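You operate a simulated robot arm through the tools that you are given. There is no shell and no other tool. Be economical: measure what you need, move in short steps, check, and stop when the job is done.

You are at the controls of a simulated two-armed robot. One attempt, no reset.

TASK
Move the white pin of the yellow link bar to the end hole.
Fine: work on the yellow table; hold the bar while you draw the pin; the bar goes back to its space on the grey rack. Set down upright: yellow link bar.

Only the result counts: the job must be done as asked and must still hold three seconds after the hand-in. Knocking over, shifting, dropping, spilling or breaking anything else fails it.

THE ROBOT
Two 7-joint arms with two-finger parallel grippers on one trunk, on a base that drives. Base frame: it is fixed to the floor where the robot stands at the start and does not move with it; the origin is under the middle of the robot, x ahead of it, y to its left, z up. Lengths are in m, angles in degrees, forces in N, time in s.
The left shoulder is at the start at [0.02, 0.113, 1.097], the right one opposite. With the tool pointing down near the work surface each hand reaches from about 0.16 to 0.6 m from the robot's upright axis, wherever it stands, measured 20 degrees to its own side. Places, roughly: top of the yellow table [-1.3, -0.8, 0.8]. Payload 1.57 kg a hand.
The tool frame of a hand sits at the grasp point between the pads (the TCP): z along the fingers, y along the line on which they close. The tips reach 0.03 m beyond it. The gripper opens to 0.08 m. The fingers are 0.017 m wide and 0.012 m thick; the gripper's body (0.04 by 0.082 m) begins 0.08 m behind the TCP.
Orientation is that of the tool frame in the base frame, as [roll, pitch, yaw] about the fixed x, y, z axes, in that order (R = Rz(yaw) Ry(pitch) Rx(roll)). With the fingers straight down and closing along the base's y, the tool's x points along the base's -x, its y along +y and its z along -z.

THE INTERFACE
- The arms move only by the tool send_rows. It takes "left_commands", "right_commands" or both (then of equal length, played together; a hand with none holds still); each is a list of rows, each an object (a shift or turn left out is 0, a gripper value left out holds the last) with "rot": the turn, a rotation vector about the base's x, y, z in degrees, a list of three; "offset": the shift along the base's x, y, z in m, a list of three; "hand": the opening, from 0 (shut) to 1 (fully open). In form: [{"rot": [ax, ay, az], "offset": [tx, ty, tz], "hand": hand}, ...]. A call has 1 to 8 rows; each row shifts and turns the commanded pose from where the row before left it. Rows are played at 5 a second. More than 0.05 m and 8.6 degrees between two rows, or a gripper value outside its range, and nothing of the call is played. Where a pose cannot be reached the arm comes as near as it can. A force on the tool above 40 N (or 10 N above the force at the start of the call, whichever is more), or a blocked arm, ends the call early, and 0.2 s more pass. The fingers move at their own pace (about 0.045 m/s each) and stop on an object; they squeeze with about 43 N. The grip force told is the motor's: it shows also when the fingers shut on nothing. Time passes only in rows, and 0.2 s behind the last, so rows that do not move let the fingers close. It gives the time, the measured TCP pose, the force on the tool (base axes), the opening and the grip force at its end, in the units of the frame above (readings bear some noise), with the torque about the TCP (base axes, N m) and any sound that the robot's microphone picked up, and new pictures: "views" is both (left out), scene, wrist or none (wrist: the cameras of the hands that moved).
- Cameras (640 x 400 px; columns grow to the right, rows downward): "scene" is now at [0.0951, -0.0101, 1.2142]; the picture's right is [-0.11, -0.99, 0.00], its down [-0.63, 0.07, -0.77] and it looks along [0.77, -0.09, -0.64] (base axes); focal length 292 px, centre (320, 200). "left" rides on the left gripper at [0.072, 0.007, -0.122] in its tool frame; the picture's right is [-0.09, 1.00, 0.00], its down [-0.84, -0.08, -0.54] and it looks along [-0.54, -0.05, 0.84] (tool axes); focal length 238 px, centre (320, 200). "right" rides on the right gripper at [0.072, -0.007, -0.122] in its tool frame; the picture's right is [0.09, 1.00, 0.00], its down [-0.84, 0.08, -0.54] and it looks along [-0.54, 0.05, 0.84] (tool axes); focal length 238 px, centre (320, 200). There is no depth. A picture from a camera that has moved, and an enlarged one, comes with that camera's place and axes in the base frame and with its lens.
- slide_trunk(by): slides the trunk up (or, below 0, down) by that many m; the arms and the scene camera ride with it, the base frame stays. It gives what a move gives, with no picture.
- steer(legs): drives the robot by 1 to 6 legs, each [ahead, left, turn to the left] in m, m and degrees, along the robot's own axes; the way and the turn of a leg run together, so that a leg with both is an arc; at most 1.5 m and 180 degrees a leg. The arms and the cameras ride along, it lands a little off, and it stops where it bumps. It gives what a move gives, and a new picture of the scene camera.
- pan_tilt(pan, tilt): turns the head with the scene camera to pan (to the left, within 80 degrees either way) and tilt (down, from -29 to 69), counted from straight ahead of the robot. It gives what a move gives, and a new picture of the scene camera.
- enlarge(camera, box): a new picture of the part [left, top, right, bottom] of that camera's present view, enlarged. No time passes.
- close_job(): hands the job in; it is judged then, once.

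Work in short steps. Places have to be worked out from the pictures, the camera data and where the tool is seen: move nearer, look again, correct. Check each grasp and each placing, and mend what went wrong. You have 120 turns and 260 pictures in all, those below and enlarged ones among them. Open the grippers and draw the arms clear of the work before you hand the job in, unless the task says otherwise; then end with one line.

The tools are called after ">>>" as name(argument=value, ...) on one line, values as JSON. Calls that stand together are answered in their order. send_rows: Moves the arms, as the interface text tells. Its arguments: {"type":"object","properties":{"left_commands":{"type":"array","items":{"type":"object","properties":{"rot":{"type":"array","items":{"type":"number"}},"offset":{"type":"array","items":{"type":"number"}},"hand":{"type":"number"}}}},"right_commands":{"type":"array","items":{"type":"object","properties":{"rot":{"type":"array","items":{"type":"number"}},"offset":{"type":"array","items":{"type":"number"}},"hand":{"type":"number"}}}},"views":{"type":"string","enum":["both","scene","wrist","none"]}},"required":[]} The other tools are called the same way: slide_trunk (by) slides the trunk up or down; steer (legs) drives the base; pan_tilt (pan, tilt) turns the head that bears the scene camera; enlarge (camera, box) takes an enlarged picture of a part of a camera's view; close_job () hands the job in.

At the start:

```text
time_s: 0.0
left_tool_pos: [0.4465, 0.1219, 1.0166]
left_ee_rot: [180.0, 0.0, 180.0]
left_wrist_force: [0.4, 0.0, 0.5]
left_ft_torque: [-0.01, -0.03, -0.02]
left_opening: 0.0801
left_grasp_force: 0.0
right_tool_pos: [0.4303, -0.2577, 1.0274]
right_ee_rot: [-179.9, 0.0, -180.0]
right_wrist_force: [-0.6, -0.1, 0.7]
right_ft_torque: [0.0, 0.03, 0.03]
right_opening: 0.0802
right_grasp_force: 0.1
trunk travel left (down, up): [-0.15, 0.42]
robot x, y, heading: [-0.0008, -0.0034, 0.2]
head pan, tilt: [-6.5, 39.6]
```

scene: 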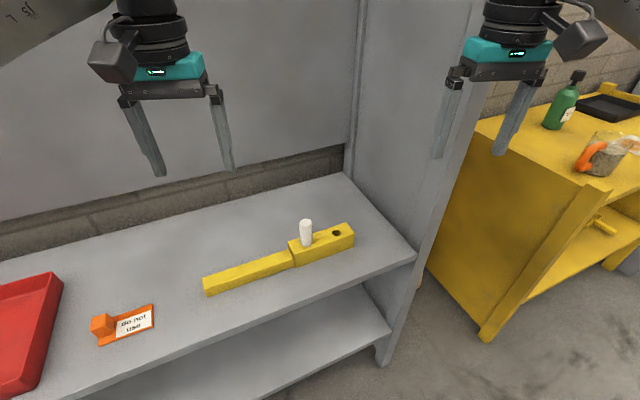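
right: 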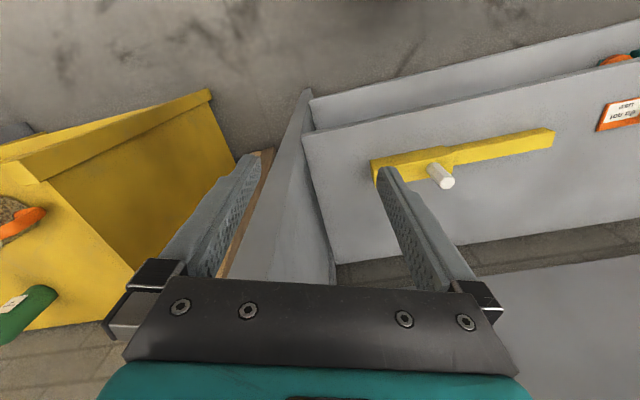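
left: 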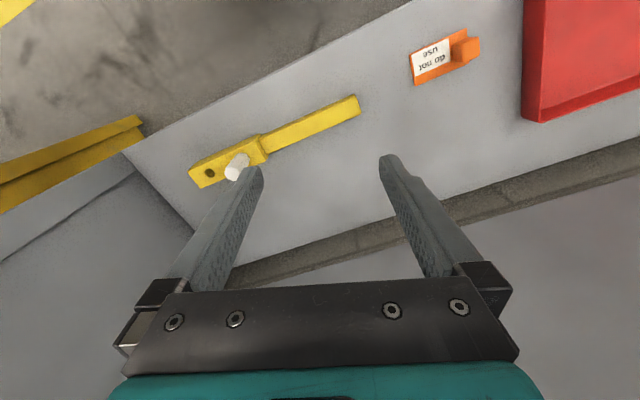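

I'll look closer at the bar on the grey rack first.

>>> enlarge(camera="scene", box=[180, 190, 380, 315])

>>> enlarge(camera="left", box=[160, 70, 384, 210])

```text
3.20 times, centred on (280, 252) of scene
camera zoom: at [0.0951, -0.0101, 1.2142], right [-0.11, -0.99, 0.0], down [-0.63, 0.07, -0.77], along [0.77, -0.09, -0.64], focal length 934 px, centre (448, 32)
```

zoom: 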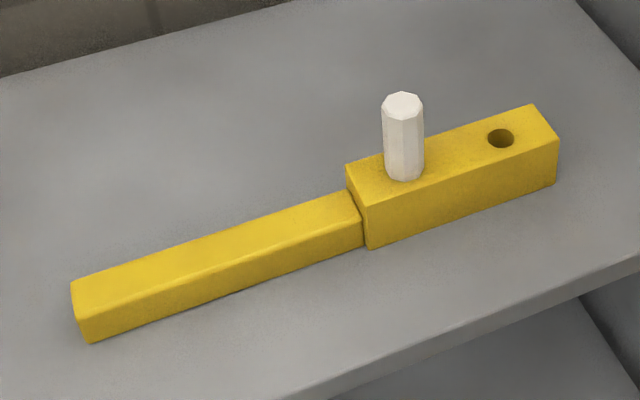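

```text
2.86 times, centred on (272, 140) of left
camera zoom: at [0.3744, 0.1291, 1.1376], right [0.09, 1.0, 0.0], down [0.84, -0.08, 0.54], along [0.54, -0.05, -0.84], focal length 681 px, centre (457, 371)
```

zoom: 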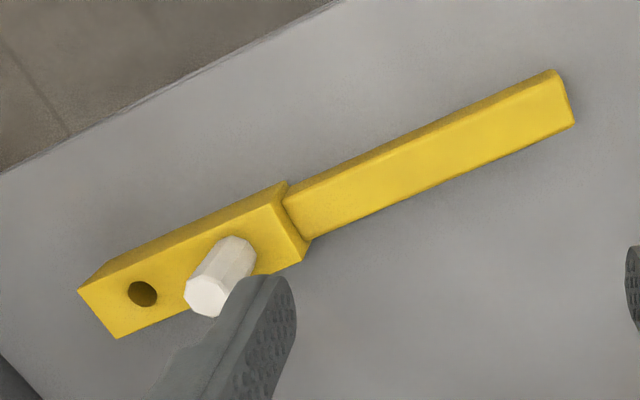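

Bar top is at about z 0.717, with the pin near (0.54,-0.03), the end hole near (0.57,-0.105) and the handle running to (0.47,0.18). Before picking it up I'll look for the yellow table.

>>> pan_tilt(pan=-80, tilt=25)

>>> pan_tilt(pan=-35, tilt=30)

>>> pan_tilt(pan=80, tilt=25)

```text
time_s: 1.5
left_tool_pos: [0.4461, 0.1215, 1.0168]
left_ee_rot: [-180.0, 0.0, 180.0]
left_wrist_force: [-0.5, -0.3, -0.7]
left_ft_torque: [-0.01, -0.02, 0.01]
left_opening: 0.0801
left_grasp_force: 0.1
right_tool_pos: [0.429, -0.2585, 1.0277]
right_ee_rot: [-179.9, 0.1, 179.9]
right_wrist_force: [0.3, -0.1, -0.2]
right_ft_torque: [0.01, 0.01, 0.0]
right_opening: 0.0802
right_grasp_force: 0.0
trunk travel left (down, up): [-0.15, 0.42]
robot x, y, heading: [-0.001, -0.0033, -0.1]
head pan, tilt: [-80.0, 25.0]
camera scene: at [0.0265, -0.0912, 1.2369], right [-0.98, -0.17, 0.0], down [-0.07, 0.42, -0.91], along [0.16, -0.89, -0.42], focal length 292 px, centre (320, 200)
```

scene: 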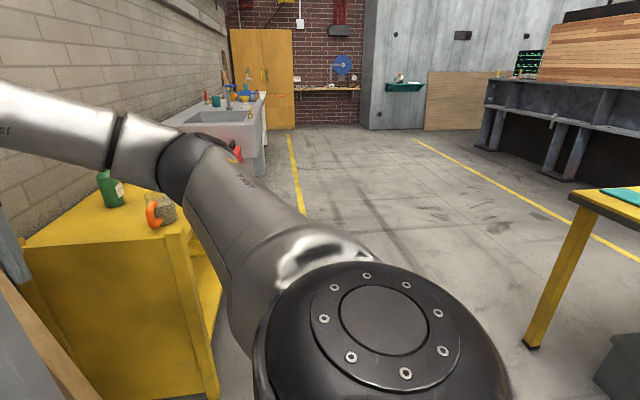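

```text
time_s: 2.6
left_tool_pos: [0.4464, 0.1215, 1.0165]
left_ee_rot: [180.0, 0.0, 180.0]
left_wrist_force: [-0.8, -0.4, -0.2]
left_ft_torque: [-0.01, 0.01, 0.02]
left_opening: 0.0801
left_grasp_force: 0.1
right_tool_pos: [0.4302, -0.2579, 1.0272]
right_ee_rot: [-179.9, 0.0, -179.9]
right_wrist_force: [0.1, -0.3, -1.2]
right_ft_torque: [0.03, -0.01, 0.02]
right_opening: 0.0799
right_grasp_force: 0.0
trunk travel left (down, up): [-0.15, 0.42]
robot x, y, heading: [-0.0029, 0.0016, -0.0]
head pan, tilt: [-35.0, 30.0]
camera scene: at [0.0844, -0.0524, 1.229], right [-0.57, -0.82, 0.0], down [-0.41, 0.29, -0.87], along [0.71, -0.5, -0.5], focal length 292 px, centre (320, 200)
```

scene: 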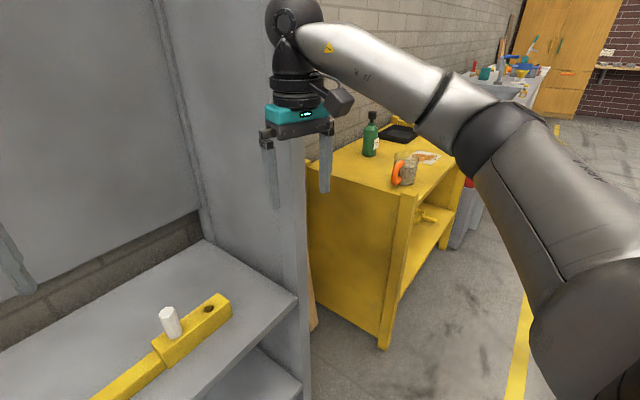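

```text
time_s: 4.5
left_tool_pos: [0.4459, 0.121, 1.0163]
left_ee_rot: [179.9, 0.0, -180.0]
left_wrist_force: [0.5, -0.3, 0.1]
left_ft_torque: [0.01, 0.02, 0.01]
left_opening: 0.08
left_grasp_force: 0.1
right_tool_pos: [0.4301, -0.2579, 1.0281]
right_ee_rot: [-179.9, 0.1, -180.0]
right_wrist_force: [-0.1, 0.7, 0.8]
right_ft_torque: [-0.01, 0.0, -0.02]
right_opening: 0.0797
right_grasp_force: 0.1
trunk travel left (down, up): [-0.15, 0.42]
robot x, y, heading: [0.0025, -0.0006, 0.0]
head pan, tilt: [80.0, 25.0]
camera scene: at [0.0265, 0.0902, 1.2369], right [0.98, -0.17, 0.0], down [-0.07, -0.42, -0.91], along [0.16, 0.89, -0.42], focal length 292 px, centre (320, 200)
```

scene: 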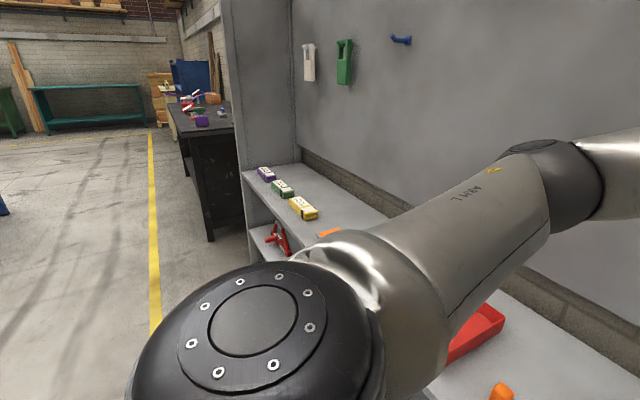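

The work table is behind me to the right. I'll bring the left hand over the handle near the joint, turned across the bar, and look with its wrist camera.

>>> send_rows(left_commands=[{"rot": [0, 0, -8.5], "offset": [0.0076, -0.0114, -0.008]}, {"rot": [0, 0, -8.5], "offset": [0.0076, -0.0114, -0.008]}, {"rot": [0, 0, -8.5], "offset": [0.0076, -0.0114, -0.008]}, {"rot": [0, 0, -8.5], "offset": [0.0076, -0.0114, -0.008]}, {"rot": [0, 0, -8.5], "offset": [0.0076, -0.0114, -0.008]}, {"rot": [0, 0, -8.5], "offset": [0.0076, -0.0114, -0.008]}, {"rot": [0, 0, -8.5], "offset": [0.0076, -0.0114, -0.008]}, {"rot": [0, 0, -8.5], "offset": [0.0076, -0.0114, -0.008]}], views="wrist")

>>> pan_tilt(pan=0, tilt=45)

```text
time_s: 6.3
left_tool_pos: [0.4588, 0.0971, 0.9628]
left_ee_rot: [180.0, 0.1, 132.0]
left_wrist_force: [0.2, 0.6, -0.6]
left_ft_torque: [-0.02, 0.0, 0.03]
left_opening: 0.0798
left_grasp_force: 0.1
left hand out of reach, approached as far as the arm can: row 6, 7, 8
right_tool_pos: [0.4296, -0.2579, 1.0279]
right_ee_rot: [-179.8, 0.1, 179.9]
right_wrist_force: [-0.6, 0.4, -0.5]
right_ft_torque: [-0.02, 0.01, -0.04]
right_opening: 0.0799
right_grasp_force: 0.1
trunk travel left (down, up): [-0.15, 0.42]
robot x, y, heading: [0.0014, -0.0018, -0.1]
head pan, tilt: [80.0, 25.0]
camera left: at [0.4157, 0.1561, 1.0844], right [0.8, 0.6, 0.0], down [0.5, -0.67, 0.54], along [0.32, -0.43, -0.84], focal length 238 px, centre (320, 200)
```

left: 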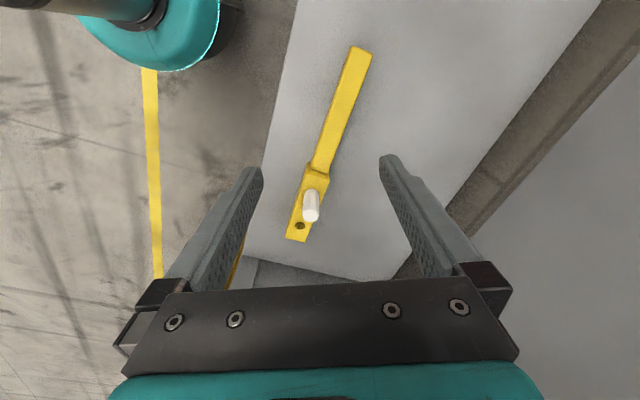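

```text
time_s: 7.8
left_tool_pos: [0.4589, 0.0976, 0.9624]
left_ee_rot: [180.0, 0.0, 132.1]
left_wrist_force: [0.0, -0.6, 0.1]
left_ft_torque: [0.0, -0.05, -0.01]
left_opening: 0.0802
left_grasp_force: 0.1
right_tool_pos: [0.4302, -0.2584, 1.0268]
right_ee_rot: [-179.9, 0.2, 180.0]
right_wrist_force: [0.2, 0.7, 1.0]
right_ft_torque: [0.01, -0.01, -0.01]
right_opening: 0.08
right_grasp_force: 0.0
trunk travel left (down, up): [-0.15, 0.42]
robot x, y, heading: [-0.0017, 0.0001, 0.1]
head pan, tilt: [0.0, 45.0]
camera scene: at [0.0917, -0.0004, 1.2064], right [0.0, -1.0, 0.0], down [-0.71, 0.0, -0.71], along [0.71, 0.0, -0.71], focal length 292 px, centre (320, 200)
```

scene: 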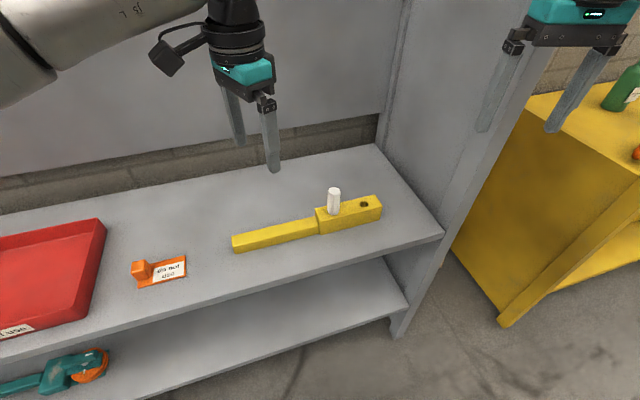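

The left arm hit a limit, either in yaw or in reach. I'll test by shifting without turning.

>>> send_rows(left_commands=[{"offset": [0.01, -0.03, -0.02]}, {"offset": [0.02, -0.02, -0.02]}, {"offset": [0.015, -0.02, -0.02]}], views="none")

>>> send_rows(left_commands=[{"rot": [0, 0, -8]}, {"rot": [0, 0, -8]}, {"rot": [0, 0, -4]}], views="none")

```text
time_s: 8.7
left_tool_pos: [0.4744, 0.0602, 0.9337]
left_ee_rot: [179.9, 0.1, 132.2]
left_wrist_force: [0.5, 0.0, -0.4]
left_ft_torque: [-0.02, -0.04, 0.01]
left_opening: 0.0802
left_grasp_force: 0.1
left hand out of reach, approached as far as the arm can: row 2, 3
right_tool_pos: [0.4296, -0.2577, 1.0265]
right_ee_rot: [180.0, 0.1, 180.0]
right_wrist_force: [-0.2, 0.2, 0.9]
right_ft_torque: [-0.03, -0.03, 0.01]
right_opening: 0.0801
right_grasp_force: 0.1
trunk travel left (down, up): [-0.15, 0.42]
robot x, y, heading: [0.0014, -0.0001, 0.2]
head pan, tilt: [0.0, 45.0]
```

```text
time_s: 9.4
left_tool_pos: [0.4753, 0.0612, 0.9342]
left_ee_rot: [179.9, 0.1, 132.3]
left_wrist_force: [0.6, -0.1, 0.6]
left_ft_torque: [-0.01, 0.01, -0.02]
left_opening: 0.0798
left_grasp_force: 0.0
left hand out of reach, approached as far as the arm can: row 1, 2, 3
right_tool_pos: [0.4294, -0.2588, 1.0276]
right_ee_rot: [-179.9, 0.0, -180.0]
right_wrist_force: [0.0, 0.8, -0.1]
right_ft_torque: [-0.01, -0.01, 0.01]
right_opening: 0.0798
right_grasp_force: 0.0
trunk travel left (down, up): [-0.15, 0.42]
robot x, y, heading: [0.0032, 0.001, -0.1]
head pan, tilt: [0.0, 45.0]
```

Yaw is the limit for the left hand in that direction. I'll test whether the right hand turns further inward.

>>> send_rows(right_commands=[{"rot": [0, 0, -8.5], "offset": [-0.01, 0.01, 0]}, {"rot": [0, 0, -8.5], "offset": [-0.01, 0.01, 0]}, {"rot": [0, 0, -8.5], "offset": [-0.01, 0.01, 0]}, {"rot": [0, 0, -8.5]}, {"rot": [0, 0, -8.5]}, {"rot": [0, 0, -8.5]}, {"rot": [0, 0, -8.5]}, {"rot": [0, 0, -8.5]}], views="none")

```text
time_s: 11.2
left_tool_pos: [0.4749, 0.0615, 0.9348]
left_ee_rot: [179.9, 0.0, 132.2]
left_wrist_force: [0.0, 0.4, -0.1]
left_ft_torque: [-0.01, 0.01, 0.0]
left_opening: 0.08
left_grasp_force: 0.0
right_tool_pos: [0.4003, -0.2281, 1.0279]
right_ee_rot: [-179.8, 0.1, 111.8]
right_wrist_force: [0.4, -0.4, -0.8]
right_ft_torque: [-0.01, 0.0, 0.03]
right_opening: 0.0799
right_grasp_force: 0.0
trunk travel left (down, up): [-0.15, 0.42]
robot x, y, heading: [-0.001, 0.002, 0.3]
head pan, tilt: [0.0, 45.0]
```

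The right hand reaches yaw 112, so it picks. I'll clear the left hand away to the left and bring the right hand above the joint.

>>> send_rows(left_commands=[{"rot": [0, 0, 8], "offset": [-0.015, 0.03, 0.02]}, {"rot": [0, 0, 8], "offset": [-0.015, 0.03, 0.02]}, {"rot": [0, 0, 8], "offset": [-0.015, 0.03, 0.02]}, {"rot": [0, 0, 8], "offset": [-0.015, 0.03, 0.02]}, {"rot": [0, 0, 8], "offset": [-0.01, 0.03, 0]}, {"rot": [0, 0, 8], "offset": [-0.01, 0.03, 0]}], views="none")

>>> send_rows(right_commands=[{"rot": [0, 0, -2], "offset": [0.013, 0.032, -0.01]}, {"offset": [0.013, 0.032, -0.01]}, {"offset": [0.013, 0.032, -0.01]}, {"offset": [0.013, 0.032, -0.01]}, {"offset": [0.013, 0.032, -0.01]}, {"offset": [0.013, 0.032, -0.01]}, {"offset": [0.013, 0.032, -0.01]}, {"offset": [0.015, 0.032, -0.01]}])

```text
time_s: 12.7
left_tool_pos: [0.3963, 0.2434, 1.0141]
left_ee_rot: [180.0, 0.0, -179.8]
left_wrist_force: [-0.1, -0.2, -0.5]
left_ft_torque: [-0.01, -0.03, -0.01]
left_opening: 0.08
left_grasp_force: 0.1
right_tool_pos: [0.3995, -0.2267, 1.0282]
right_ee_rot: [-179.9, 0.1, 111.9]
right_wrist_force: [0.6, 0.5, -0.2]
right_ft_torque: [0.02, 0.0, -0.01]
right_opening: 0.08
right_grasp_force: 0.0
trunk travel left (down, up): [-0.15, 0.42]
robot x, y, heading: [0.0016, 0.0004, 0.0]
head pan, tilt: [0.0, 45.0]
```

```text
time_s: 14.4
left_tool_pos: [0.3963, 0.2437, 1.0148]
left_ee_rot: [-180.0, 0.0, -179.9]
left_wrist_force: [-0.9, 0.4, 0.2]
left_ft_torque: [-0.01, 0.04, -0.02]
left_opening: 0.0798
left_grasp_force: 0.0
right_tool_pos: [0.5044, 0.0287, 0.9481]
right_ee_rot: [-179.8, 0.1, 110.0]
right_wrist_force: [-0.9, -0.6, -0.7]
right_ft_torque: [-0.01, -0.02, 0.01]
right_opening: 0.0799
right_grasp_force: 0.0
trunk travel left (down, up): [-0.15, 0.42]
robot x, y, heading: [0.0007, -0.0021, -0.1]
head pan, tilt: [0.0, 45.0]
camera scene: at [0.0917, 0.0, 1.2064], right [0.0, -1.0, 0.0], down [-0.71, 0.0, -0.71], along [0.71, 0.0, -0.71], focal length 292 px, centre (320, 200)
camera right: at [0.4739, 0.0951, 1.0697], right [0.9, 0.43, 0.0], down [0.36, -0.76, 0.54], along [0.23, -0.49, -0.84], focal length 238 px, centre (320, 200)
```

scene: 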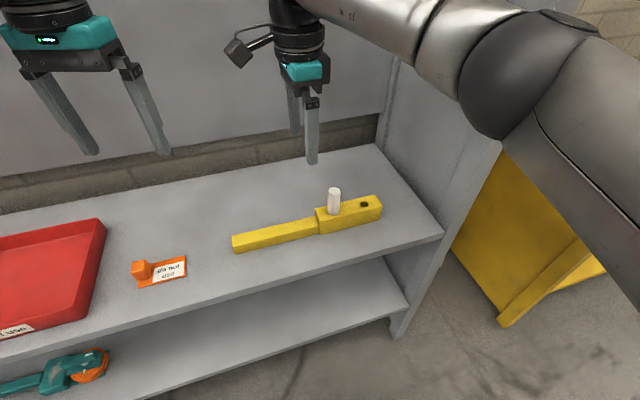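
right: 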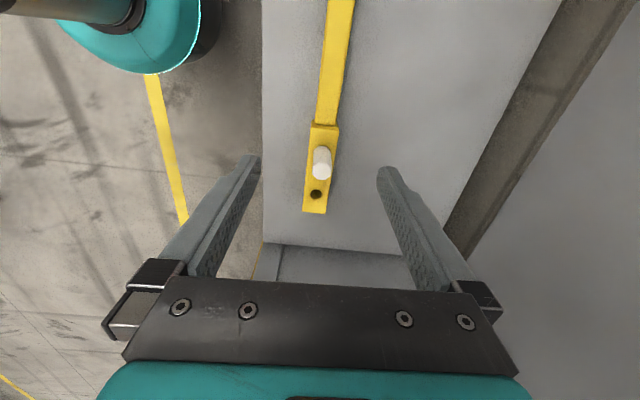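

Good view. I'll enlarge both to measure.

>>> enlarge(camera="right", box=[240, 0, 400, 220])

>>> enlarge(camera="scene", box=[224, 170, 400, 280])

```text
1.82 times, centred on (320, 110) of right
camera zoom: at [0.4739, 0.0951, 1.0697], right [0.9, 0.43, 0.0], down [0.36, -0.76, 0.54], along [0.23, -0.49, -0.84], focal length 433 px, centre (320, 364)
```

zoom: 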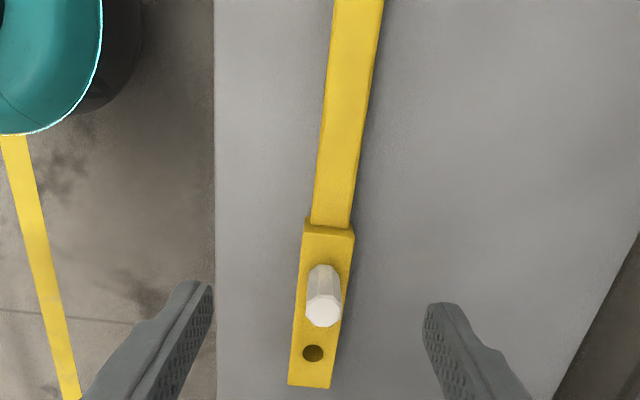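

```text
3.64 times, centred on (312, 225) of scene
camera zoom: at [0.0917, 0.0, 1.2064], right [0.0, -1.0, 0.0], down [-0.71, 0.0, -0.71], along [0.71, 0.0, -0.71], focal length 1061 px, centre (349, 109)
```

zoom: 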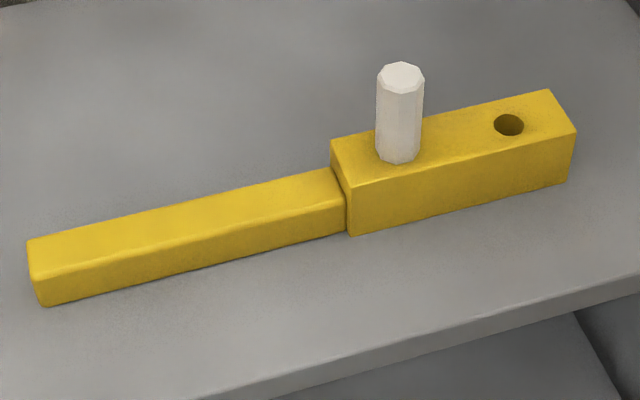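

Target grip is (0.516, 0.029) on the handle beside the joint, yaw 108.5. The rack is at z≈0.672 and the handle top at ≈0.708. I'll go down to z 0.76 and check.

>>> send_rows(right_commands=[{"rot": [0, 0, -1.5], "offset": [0.006, 0, -0.03]}, {"offset": [0.0056, 0, -0.04]}, {"offset": [0, 0, -0.04]}, {"offset": [0, 0, -0.04]}, {"offset": [0, 0, -0.038]}, {"hand": 1}])

```text
time_s: 15.8
left_tool_pos: [0.3959, 0.2434, 1.0149]
left_ee_rot: [180.0, 0.0, -179.8]
left_wrist_force: [-0.6, -0.1, 0.2]
left_ft_torque: [0.04, -0.01, 0.0]
left_opening: 0.0801
left_grasp_force: 0.1
right_tool_pos: [0.5151, 0.0309, 0.7594]
right_ee_rot: [-179.9, 0.1, 108.5]
right_wrist_force: [0.6, 0.8, -0.6]
right_ft_torque: [0.03, -0.01, 0.01]
right_opening: 0.0803
right_grasp_force: 0.1
trunk travel left (down, up): [-0.15, 0.42]
robot x, y, heading: [-0.0014, -0.0003, -0.1]
head pan, tilt: [0.0, 45.0]
camera scene: at [0.0917, -0.0005, 1.2064], right [0.0, -1.0, 0.0], down [-0.71, 0.0, -0.71], along [0.71, 0.0, -0.71], focal length 292 px, centre (320, 200)
camera right: at [0.4857, 0.0974, 0.8801], right [0.92, 0.4, 0.0], down [0.34, -0.77, 0.54], along [0.22, -0.5, -0.84], focal length 238 px, centre (320, 200)
```

scene: 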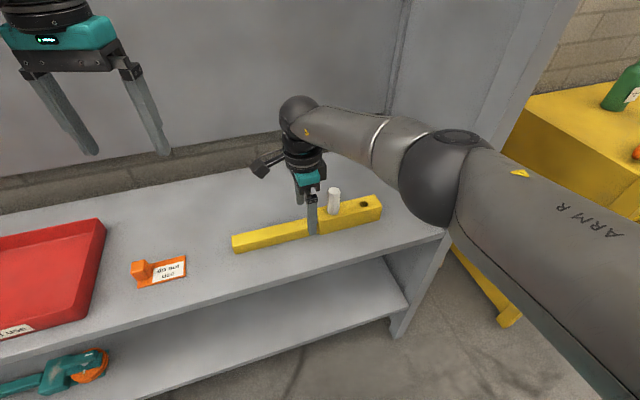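
right: 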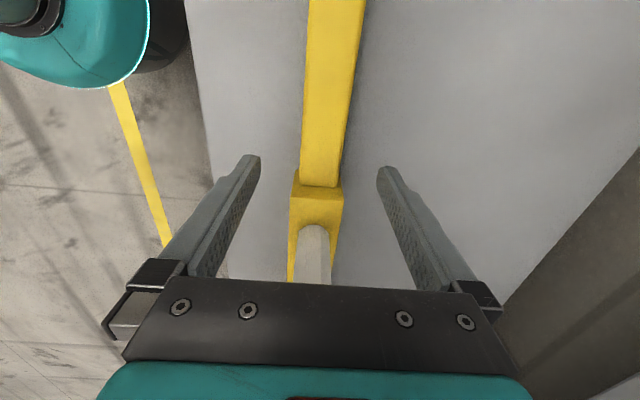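

Aligned and centred, with the joint about 0.025 from the grip point. I'll descend to z 0.708 and close.

>>> send_rows(right_commands=[{"offset": [0, 0, -0.025]}, {"offset": [0, 0, -0.015]}, {"offset": [0, 0, -0.0115]}, {"hand": 0}, {}, {}, {}])

```text
time_s: 17.4
left_tool_pos: [0.3964, 0.2424, 1.0158]
left_ee_rot: [-179.9, 0.1, -179.8]
left_wrist_force: [0.6, 0.7, -0.2]
left_ft_torque: [0.03, 0.0, 0.01]
left_opening: 0.0801
left_grasp_force: 0.0
right_tool_pos: [0.5109, 0.0279, 0.7108]
right_ee_rot: [180.0, 0.0, 108.4]
right_wrist_force: [1.7, 0.3, 0.4]
right_ft_torque: [0.03, -0.13, 0.15]
right_opening: 0.032
right_grasp_force: 24.3
right hand out of reach, approached as far as the arm can: row 3
trunk travel left (down, up): [-0.15, 0.42]
robot x, y, heading: [0.0005, 0.0024, -0.3]
head pan, tilt: [0.0, 45.0]
camera scene: at [0.0918, -0.0004, 1.2064], right [0.0, -1.0, 0.0], down [-0.71, 0.0, -0.71], along [0.71, 0.0, -0.71], focal length 292 px, centre (320, 200)
camera right: at [0.4821, 0.0945, 0.832], right [0.92, 0.4, 0.0], down [0.34, -0.77, 0.54], along [0.22, -0.5, -0.84], focal length 238 px, centre (320, 200)
```

scene: 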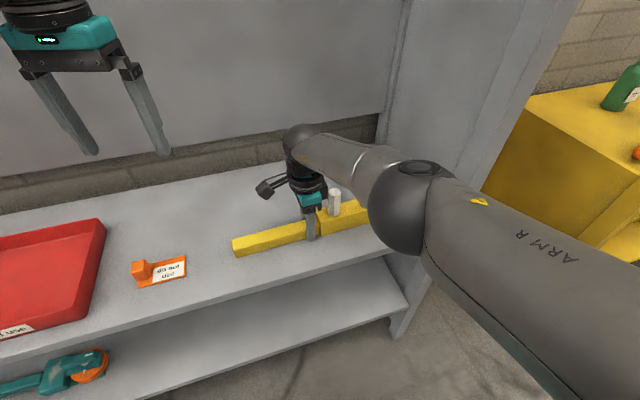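
right: 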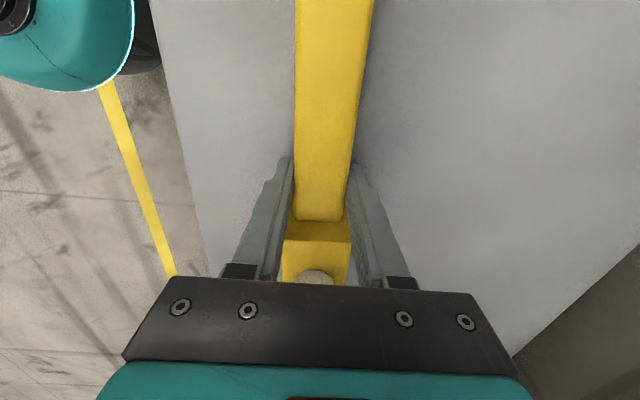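

Gripped (opening 0.032). I've recorded the home pose as TCP (0.511, 0.028, 0.711), yaw 108.4. Now I lift.

>>> send_rows(right_commands=[{"offset": [0, 0, 0.01]}, {"offset": [0, 0, 0.02]}, {"offset": [0, 0, 0.04]}, {"offset": [0, 0, 0.04]}, {"offset": [0, 0, 0.04]}, {"offset": [-0.01, 0, 0.03]}])

```text
time_s: 18.9
left_tool_pos: [0.3955, 0.2421, 1.0151]
left_ee_rot: [-180.0, -0.1, -179.8]
left_wrist_force: [-0.2, 0.1, 0.0]
left_ft_torque: [-0.01, -0.03, -0.01]
left_opening: 0.0802
left_grasp_force: 0.1
right_tool_pos: [0.5015, 0.0249, 0.8917]
right_ee_rot: [-179.9, 0.1, 108.5]
right_wrist_force: [0.5, -0.4, -0.1]
right_ft_torque: [-0.01, -0.04, 0.0]
right_opening: 0.0003
right_grasp_force: 20.5
trunk travel left (down, up): [-0.15, 0.42]
robot x, y, heading: [-0.0009, -0.0029, 0.1]
head pan, tilt: [0.0, 45.0]
camera scene: at [0.0916, -0.0006, 1.2064], right [0.0, -1.0, 0.0], down [-0.71, 0.0, -0.71], along [0.71, 0.0, -0.71], focal length 292 px, centre (320, 200)
camera right: at [0.472, 0.0926, 1.0129], right [0.92, 0.4, 0.0], down [0.34, -0.77, 0.54], along [0.22, -0.5, -0.84], focal length 238 px, centre (320, 200)
```

scene: 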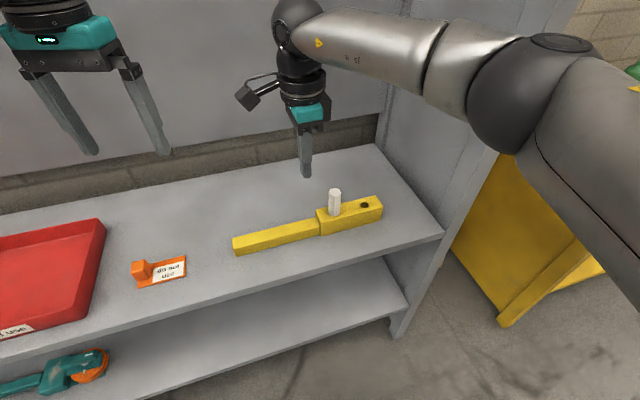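
right: 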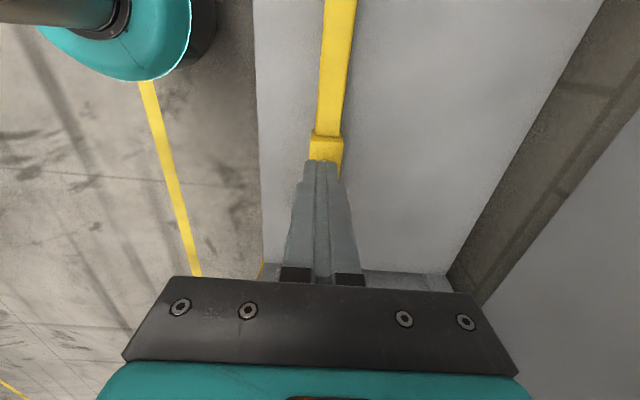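

The bar stayed put and slid out of the tips, so the grip was shallow and had not built up. I'll open, lower the trunk for better reach and re-grip deeper, closer to the joint and with more closing time.

>>> send_rows(right_commands=[{"hand": 1}, {}, {}, {}], views="none")

>>> slide_trunk(by=-0.08)

>>> enlarge(camera="right", box=[220, 0, 420, 280])

>>> enlarge(camera="scene", box=[220, 150, 420, 275])

```text
time_s: 19.9
left_tool_pos: [0.3964, 0.2436, 1.0141]
left_ee_rot: [180.0, 0.0, -179.8]
left_wrist_force: [-0.2, 0.2, -0.3]
left_ft_torque: [-0.02, -0.05, 0.0]
left_opening: 0.08
left_grasp_force: 0.1
right_tool_pos: [0.5011, 0.026, 0.8911]
right_ee_rot: [-179.9, 0.1, 108.6]
right_wrist_force: [-0.5, 0.2, 0.7]
right_ft_torque: [-0.02, -0.02, -0.01]
right_opening: 0.08
right_grasp_force: 0.1
trunk travel left (down, up): [-0.15, 0.42]
robot x, y, heading: [-0.0011, -0.0005, -0.1]
head pan, tilt: [0.0, 45.0]
```

```text
time_s: 21.0
left_tool_pos: [0.3959, 0.2429, 0.9348]
left_ee_rot: [180.0, 0.0, -179.8]
left_wrist_force: [0.3, -0.2, -0.7]
left_ft_torque: [0.02, 0.04, -0.02]
left_opening: 0.0801
left_grasp_force: 0.1
right_tool_pos: [0.5002, 0.0257, 0.8129]
right_ee_rot: [-179.9, 0.1, 108.5]
right_wrist_force: [0.7, 0.2, -0.4]
right_ft_torque: [-0.02, -0.01, -0.04]
right_opening: 0.0804
right_grasp_force: 0.0
trunk travel left (down, up): [-0.07, 0.5]
robot x, y, heading: [0.0001, 0.0014, -0.2]
head pan, tilt: [0.0, 45.0]
```

```text
1.43 times, centred on (320, 140) of right
camera zoom: at [0.4722, 0.0927, 0.9324], right [0.92, 0.4, 0.0], down [0.34, -0.77, 0.54], along [0.22, -0.5, -0.84], focal length 340 px, centre (320, 286)
```

zoom: 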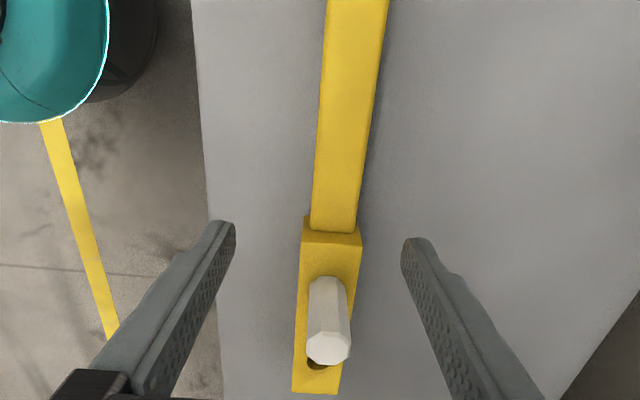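

```text
3.20 times, centred on (320, 212) of scene
camera zoom: at [0.0916, -0.0005, 1.1264], right [0.0, -1.0, 0.0], down [-0.71, 0.0, -0.71], along [0.71, 0.0, -0.71], focal length 934 px, centre (320, 160)
```

zoom: 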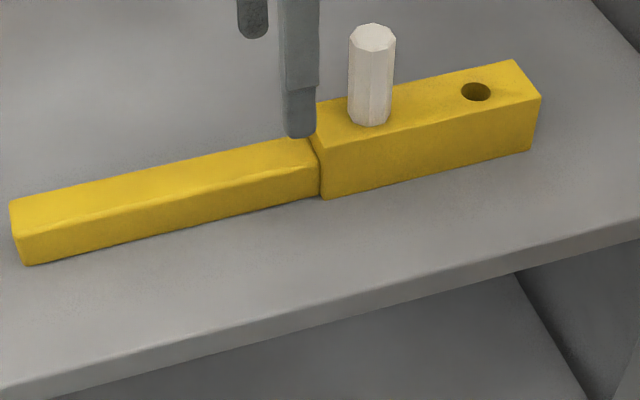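

I need a clearer look at the joint from the right camera.

>>> enlarge(camera="right", box=[280, 120, 370, 280])

```text
2.50 times, centred on (325, 200) of right
camera zoom: at [0.4722, 0.0927, 0.9324], right [0.92, 0.4, 0.0], down [0.34, -0.77, 0.54], along [0.22, -0.5, -0.84], focal length 596 px, centre (308, 200)
```

zoom: 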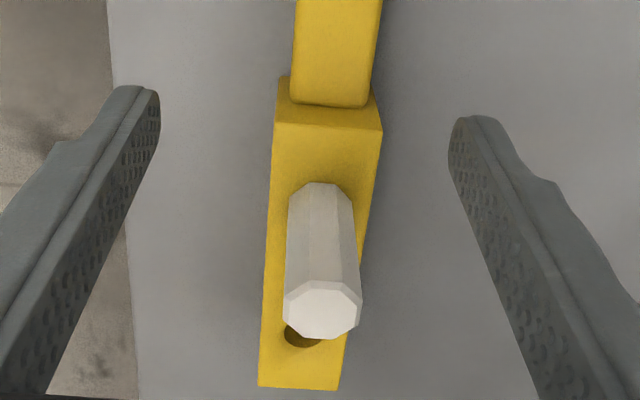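

Joint is at (0.523, 0.001). New grip point is (0.5175, 0.0115), z 0.704. I'll move over, descend and close with time to build force.

>>> send_rows(right_commands=[{"offset": [0.0173, -0.0142, 0]}, {"offset": [0, 0, -0.04]}, {"offset": [0, 0, -0.04]}, {"offset": [0, 0, -0.02]}, {"offset": [0, 0, -0.009]}, {}])

```text
time_s: 22.3
left_tool_pos: [0.3956, 0.2424, 0.9354]
left_ee_rot: [-179.9, 0.2, -179.7]
left_wrist_force: [-0.1, 0.3, 0.1]
left_ft_torque: [0.03, -0.01, -0.03]
left_opening: 0.0801
left_grasp_force: 0.0
right_tool_pos: [0.5205, 0.0122, 0.7111]
right_ee_rot: [179.4, 0.1, 108.4]
right_wrist_force: [-4.0, -0.8, 16.4]
right_ft_torque: [-0.56, -0.45, -0.17]
right_opening: 0.0801
right_grasp_force: 0.0
trunk travel left (down, up): [-0.07, 0.5]
robot x, y, heading: [-0.0013, -0.0034, 0.0]
head pan, tilt: [0.0, 45.0]
stopped in row 6 (right hand): the force on the tool passed its limit at 44 N (the readings are from after the stop); the commanded pose is now the measured one
camera scene: at [0.0904, -0.0004, 1.1265], right [0.0, -1.0, 0.0], down [-0.71, 0.0, -0.71], along [0.71, 0.0, -0.71], focal length 292 px, centre (320, 200)
camera right: at [0.4888, 0.0794, 0.8318], right [0.92, 0.4, 0.01], down [0.33, -0.77, 0.55], along [0.23, -0.5, -0.84], focal length 238 px, centre (320, 200)
```

scene: 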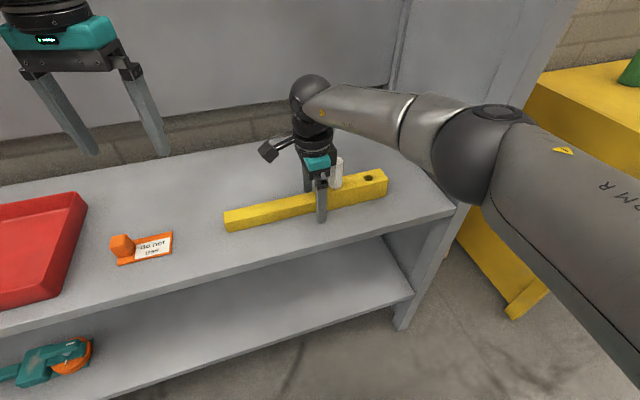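
right: 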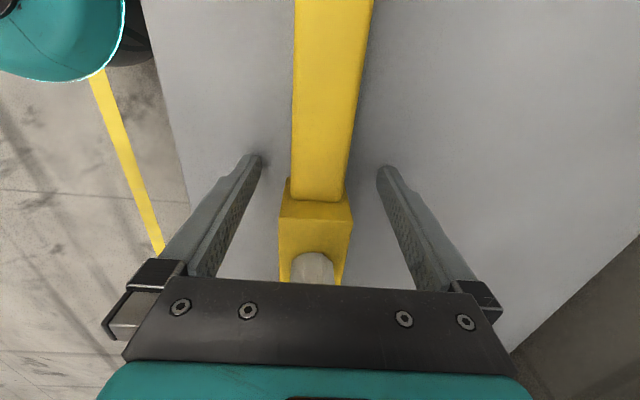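

The tips touch the rack (z≈0.681). I'll ease up 2 mm, close, wait for force to build and lift slightly.

>>> send_rows(right_commands=[{"offset": [-0.001, 0, 0.002]}, {"hand": 0}, {}, {}, {}, {}, {}, {}], views="none")

>>> send_rows(right_commands=[{"offset": [0, 0, 0.004]}, {"offset": [0, 0, 0.004]}, {"offset": [0, 0, 0.004]}, {"offset": [0, 0, 0.004]}, {"offset": [0, 0, 0.004]}, {}])

```text
time_s: 24.1
left_tool_pos: [0.3961, 0.2419, 0.9355]
left_ee_rot: [179.9, 0.2, -179.8]
left_wrist_force: [0.5, 0.2, 1.3]
left_ft_torque: [0.02, -0.04, -0.02]
left_opening: 0.0799
left_grasp_force: 0.0
right_tool_pos: [0.5176, 0.0127, 0.7105]
right_ee_rot: [179.5, 0.1, 108.4]
right_wrist_force: [-2.5, -3.9, 4.8]
right_ft_torque: [-0.58, 0.13, -0.15]
right_opening: 0.0416
right_grasp_force: 42.7
trunk travel left (down, up): [-0.07, 0.5]
robot x, y, heading: [-0.003, -0.001, -0.1]
head pan, tilt: [0.0, 45.0]
```

```text
time_s: 25.5
left_tool_pos: [0.3963, 0.2431, 0.9352]
left_ee_rot: [-180.0, 0.0, -179.8]
left_wrist_force: [-0.3, -0.2, 0.1]
left_ft_torque: [0.01, -0.01, -0.04]
left_opening: 0.0799
left_grasp_force: 0.0
right_tool_pos: [0.518, 0.0124, 0.7306]
right_ee_rot: [179.6, 0.0, 108.4]
right_wrist_force: [0.6, -0.1, -4.5]
right_ft_torque: [0.1, 0.0, 0.01]
right_opening: 0.0416
right_grasp_force: 42.8
trunk travel left (down, up): [-0.07, 0.5]
robot x, y, heading: [-0.0036, 0.0038, 0.1]
head pan, tilt: [0.0, 45.0]
camera scene: at [0.0919, -0.0006, 1.1263], right [0.0, -1.0, 0.0], down [-0.71, 0.0, -0.71], along [0.71, 0.0, -0.71], focal length 292 px, centre (320, 200)
camera right: at [0.4883, 0.0794, 0.8515], right [0.92, 0.4, 0.01], down [0.33, -0.77, 0.54], along [0.22, -0.5, -0.84], focal length 238 px, centre (320, 200)
```

scene: 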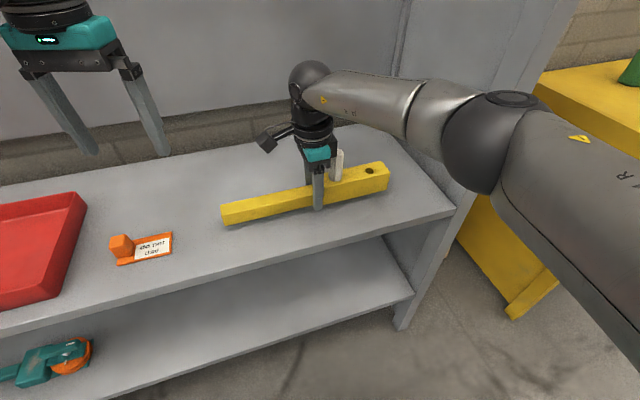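
right: 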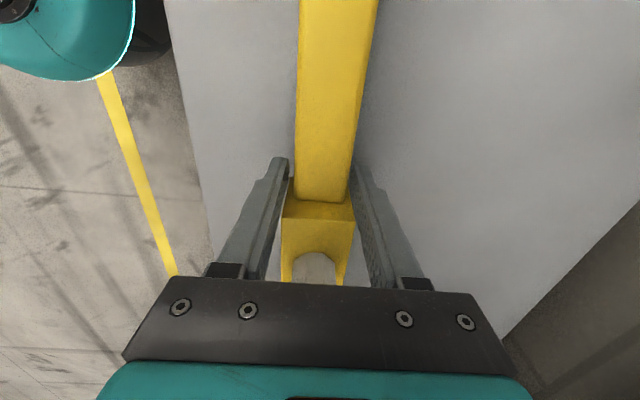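

The bar is held level on the block edge (4.5 N, low torque). Home TCP is (0.518, 0.0125, 0.7105). I'll lift more and raise the trunk to clear the rack and table.

>>> send_rows(right_commands=[{"offset": [0, 0, 0.02]}, {"offset": [-0.005, 0, 0.03]}, {"offset": [-0.01, -0.005, 0.03]}, {"offset": [-0.02, -0.005, 0.03]}], left_commands=[{"offset": [0, 0.01, 0.04]}, {"offset": [0, 0.01, 0.04]}, {"offset": [0, 0.01, 0.03]}, {}], views="none")

>>> slide_trunk(by=0.15)

>>> steer(legs=[[-0.45, 0, 0]])

```text
time_s: 26.5
left_tool_pos: [0.3952, 0.2728, 1.043]
left_ee_rot: [-179.8, 0.0, -179.7]
left_wrist_force: [0.6, -0.5, 0.2]
left_ft_torque: [0.01, -0.01, 0.0]
left_opening: 0.0798
left_grasp_force: 0.1
right_tool_pos: [0.4845, -0.0006, 0.8409]
right_ee_rot: [179.6, 0.1, 108.5]
right_wrist_force: [0.2, -0.1, -4.5]
right_ft_torque: [0.09, 0.01, 0.02]
right_opening: 0.0419
right_grasp_force: 42.6
trunk travel left (down, up): [-0.07, 0.5]
robot x, y, heading: [-0.0012, -0.0006, 0.0]
head pan, tilt: [0.0, 45.0]
```

```text
time_s: 28.2
left_tool_pos: [0.3964, 0.2733, 1.1931]
left_ee_rot: [-180.0, 0.0, -179.9]
left_wrist_force: [0.2, -0.5, 0.4]
left_ft_torque: [0.0, 0.02, 0.0]
left_opening: 0.08
left_grasp_force: 0.1
right_tool_pos: [0.4843, -0.0001, 0.9888]
right_ee_rot: [179.7, 0.2, 108.4]
right_wrist_force: [0.0, -0.2, -5.5]
right_ft_torque: [0.1, 0.05, -0.02]
right_opening: 0.0417
right_grasp_force: 43.2
trunk travel left (down, up): [-0.22, 0.35]
robot x, y, heading: [-0.0016, -0.0008, 0.0]
head pan, tilt: [0.0, 45.0]
```

```text
time_s: 31.0
left_tool_pos: [-0.0517, 0.2707, 1.1931]
left_ee_rot: [179.9, 0.1, 179.6]
left_wrist_force: [0.2, 0.5, -0.2]
left_ft_torque: [0.01, -0.03, -0.02]
left_opening: 0.0801
left_grasp_force: 0.1
right_tool_pos: [0.0343, -0.0021, 0.9902]
right_ee_rot: [179.6, 0.1, 107.9]
right_wrist_force: [0.2, -0.3, -4.5]
right_ft_torque: [0.09, 0.04, 0.0]
right_opening: 0.0417
right_grasp_force: 43.2
trunk travel left (down, up): [-0.22, 0.35]
robot x, y, heading: [-0.4492, 0.0012, -0.6]
head pan, tilt: [0.0, 45.0]
camera scene: at [-0.3585, 0.0008, 1.2764], right [-0.01, -1.0, 0.0], down [-0.71, 0.01, -0.71], along [0.71, -0.01, -0.71], focal length 292 px, centre (320, 200)
```

scene: 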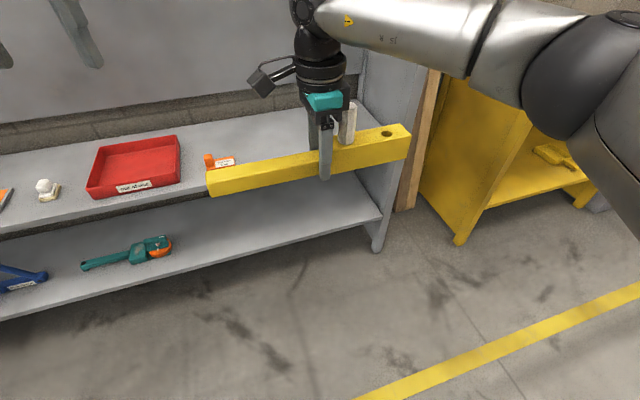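

I'll turn right to face the work table and look.

>>> steer(legs=[[0, 0, -130]])

>>> pan_tilt(pan=0, tilt=25)

```text
time_s: 36.8
left_tool_pos: [-0.5178, -0.4737, 1.1918]
left_ee_rot: [179.9, 0.1, 47.6]
left_wrist_force: [-0.5, 0.3, -0.2]
left_ft_torque: [0.03, -0.01, 0.03]
left_opening: 0.0799
left_grasp_force: 0.0
right_tool_pos: [-0.778, -0.355, 0.9895]
right_ee_rot: [179.7, 0.2, -24.1]
right_wrist_force: [-0.7, 0.1, -3.7]
right_ft_torque: [0.0, -0.07, 0.01]
right_opening: 0.0418
right_grasp_force: 43.0
trunk travel left (down, up): [-0.22, 0.35]
robot x, y, heading: [-0.4484, -0.0012, -132.7]
head pan, tilt: [0.0, 45.0]
camera scene: at [-0.5118, -0.0658, 1.2763], right [-0.74, 0.68, 0.0], down [0.48, 0.52, -0.71], along [-0.48, -0.52, -0.71], focal length 292 px, centre (320, 200)
```

scene: 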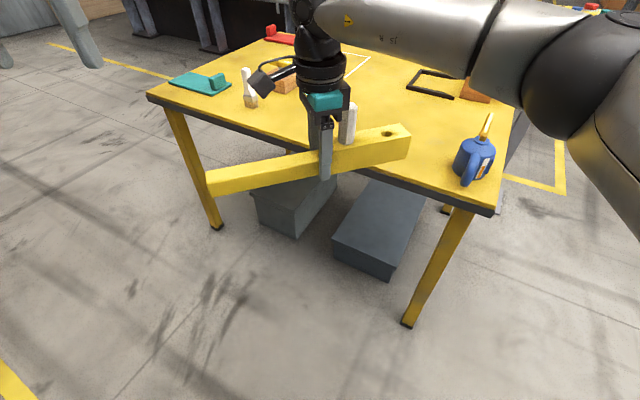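

```text
time_s: 37.7
left_tool_pos: [-0.5182, -0.4735, 1.1922]
left_ee_rot: [-180.0, 0.0, 47.7]
left_wrist_force: [-0.6, -0.1, -0.4]
left_ft_torque: [-0.01, -0.02, 0.02]
left_opening: 0.08
left_grasp_force: 0.0
right_tool_pos: [-0.7775, -0.3549, 0.9891]
right_ee_rot: [179.7, 0.1, -24.2]
right_wrist_force: [0.5, 0.7, -5.6]
right_ft_torque: [-0.05, -0.12, 0.0]
right_opening: 0.0418
right_grasp_force: 43.7
trunk travel left (down, up): [-0.22, 0.35]
robot x, y, heading: [-0.4514, 0.0007, -132.3]
head pan, tilt: [0.0, 25.0]
camera scene: at [-0.519, -0.0738, 1.3068], right [-0.74, 0.68, 0.0], down [0.29, 0.31, -0.91], along [-0.61, -0.67, -0.42], focal length 292 px, centre (320, 200)
```

scene: 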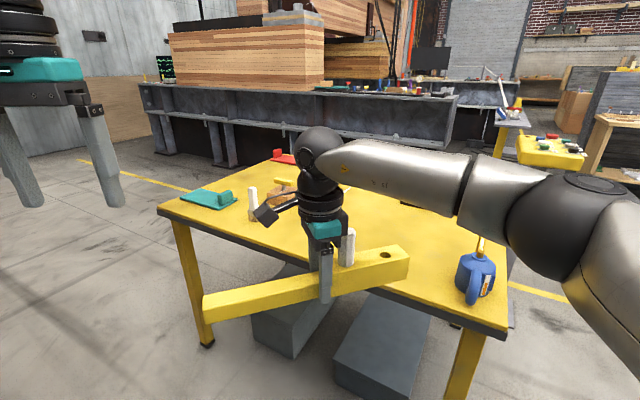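

The table's front edge is about 29° off my heading, with free space along its middle front. I'll drive there and then turn to face the edge.

>>> steer(legs=[[0.42, 0.19, 0], [0, 0, -28]])

>>> pan_tilt(pan=0, tilt=55)

```text
time_s: 41.9
left_tool_pos: [-0.8894, -0.8224, 1.1921]
left_ee_rot: [180.0, 0.0, 18.7]
left_wrist_force: [0.1, -0.7, 0.1]
left_ft_torque: [0.0, 0.02, -0.03]
left_opening: 0.08
left_grasp_force: 0.0
right_tool_pos: [-1.0592, -0.5932, 0.9901]
right_ee_rot: [179.8, 0.1, -53.1]
right_wrist_force: [0.2, -0.1, -4.5]
right_ft_torque: [-0.08, -0.06, 0.01]
right_opening: 0.0414
right_grasp_force: 43.2
trunk travel left (down, up): [-0.22, 0.35]
robot x, y, heading: [-0.5988, -0.4417, -161.7]
head pan, tilt: [0.0, 25.0]
camera scene: at [-0.6966, -0.4723, 1.3069], right [-0.32, 0.95, 0.0], down [0.4, 0.13, -0.91], along [-0.86, -0.29, -0.42], focal length 292 px, centre (320, 200)
```

scene: 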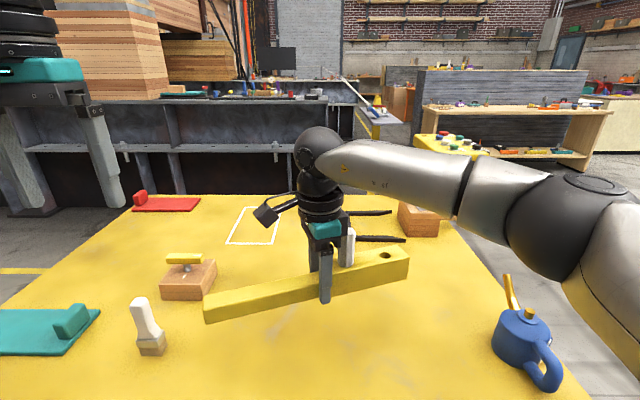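

```text
time_s: 42.8
left_tool_pos: [-0.8885, -0.8232, 1.1913]
left_ee_rot: [-180.0, 0.0, 18.5]
left_wrist_force: [-0.5, -0.1, 0.0]
left_ft_torque: [0.0, 0.03, 0.03]
left_opening: 0.0802
left_grasp_force: 0.0
right_tool_pos: [-1.0593, -0.5929, 0.989]
right_ee_rot: [179.6, 0.2, -53.2]
right_wrist_force: [1.1, 0.4, -4.7]
right_ft_torque: [-0.09, -0.08, -0.02]
right_opening: 0.0414
right_grasp_force: 43.0
trunk travel left (down, up): [-0.22, 0.35]
robot x, y, heading: [-0.6016, -0.4405, -161.8]
head pan, tilt: [0.0, 55.0]
camera scene: at [-0.6775, -0.4662, 1.263], right [-0.32, 0.95, 0.0], down [0.78, 0.26, -0.57], along [-0.54, -0.18, -0.82], focal length 292 px, centre (320, 200)
```

scene: 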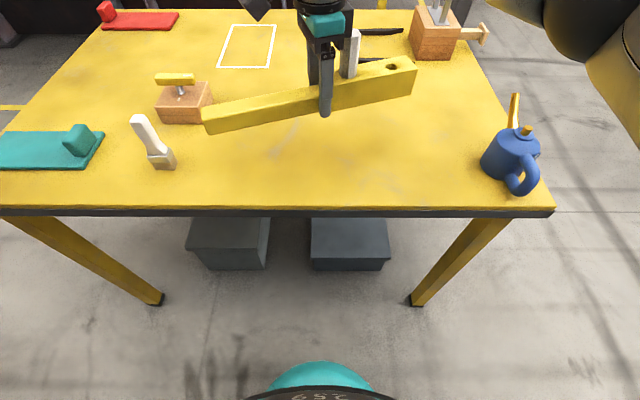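

Well aligned, with the edge 0.39 m ahead and a free zone in front. I'll nudge 0.1 m closer, then swing the bar so the handle points back-left (rel. yaw 135), which the left hand can grip.

>>> steer(legs=[[0.1, 0, 0]])

>>> send_rows(right_commands=[{"rot": [0, 0, 6.6], "offset": [0, 0, -0.01]}, {"rot": [0, 0, 6.6], "offset": [0, 0, -0.01]}, {"rot": [0, 0, 6.6], "offset": [0, 0, -0.01]}, {"rot": [0, 0, 6.6], "offset": [0, 0, -0.01]}])

```text
time_s: 44.0
left_tool_pos: [-0.9851, -0.8552, 1.1927]
left_ee_rot: [180.0, 0.1, 18.6]
left_wrist_force: [-0.8, 0.0, 0.1]
left_ft_torque: [0.05, -0.06, -0.02]
left_opening: 0.08
left_grasp_force: 0.1
right_tool_pos: [-1.1561, -0.625, 0.9895]
right_ee_rot: [179.8, 0.1, -53.2]
right_wrist_force: [-1.1, 0.0, -4.8]
right_ft_torque: [-0.08, -0.09, -0.03]
right_opening: 0.042
right_grasp_force: 43.1
trunk travel left (down, up): [-0.22, 0.35]
robot x, y, heading: [-0.6964, -0.4691, -161.8]
head pan, tilt: [0.0, 55.0]
camera scene: at [-0.7737, -0.4982, 1.2628], right [-0.32, 0.95, 0.0], down [0.78, 0.26, -0.57], along [-0.54, -0.18, -0.82], focal length 292 px, centre (320, 200)
```

scene: 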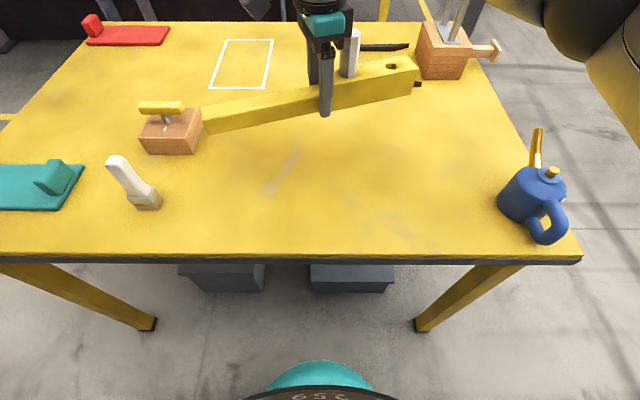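

```text
time_s: 45.0
left_tool_pos: [-0.9833, -0.8546, 1.1917]
left_ee_rot: [180.0, 0.0, 18.6]
left_wrist_force: [-0.4, 0.6, -1.2]
left_ft_torque: [-0.03, -0.02, 0.01]
left_opening: 0.08
left_grasp_force: 0.1
right_tool_pos: [-1.1538, -0.6254, 0.9496]
right_ee_rot: [179.8, 0.1, -26.5]
right_wrist_force: [-0.7, 0.1, -4.0]
right_ft_torque: [-0.07, -0.13, 0.0]
right_opening: 0.0416
right_grasp_force: 42.8
trunk travel left (down, up): [-0.22, 0.35]
robot x, y, heading: [-0.6935, -0.4725, -161.5]
head pan, tilt: [0.0, 55.0]
camera scene: at [-0.7727, -0.4978, 1.2629], right [-0.32, 0.95, 0.0], down [0.78, 0.26, -0.57], along [-0.54, -0.18, -0.82], focal length 292 px, centre (320, 200)
camera right: at [-1.0869, -0.6496, 1.0696], right [-0.36, -0.93, 0.01], down [-0.78, 0.31, 0.54], along [-0.51, 0.19, -0.84], focal length 238 px, centre (320, 200)
```

scene: 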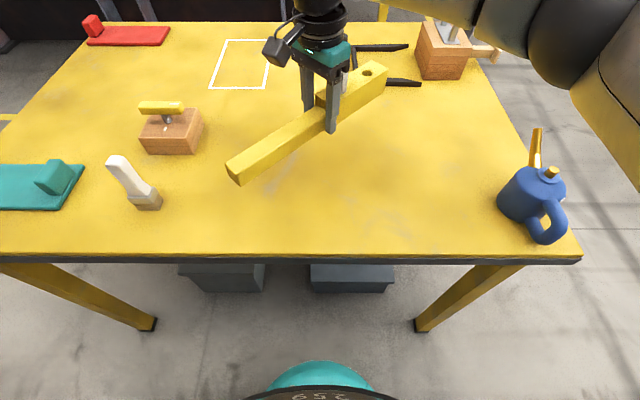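
right: 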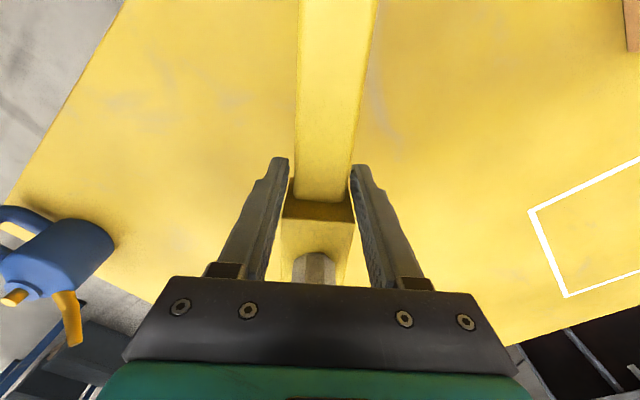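

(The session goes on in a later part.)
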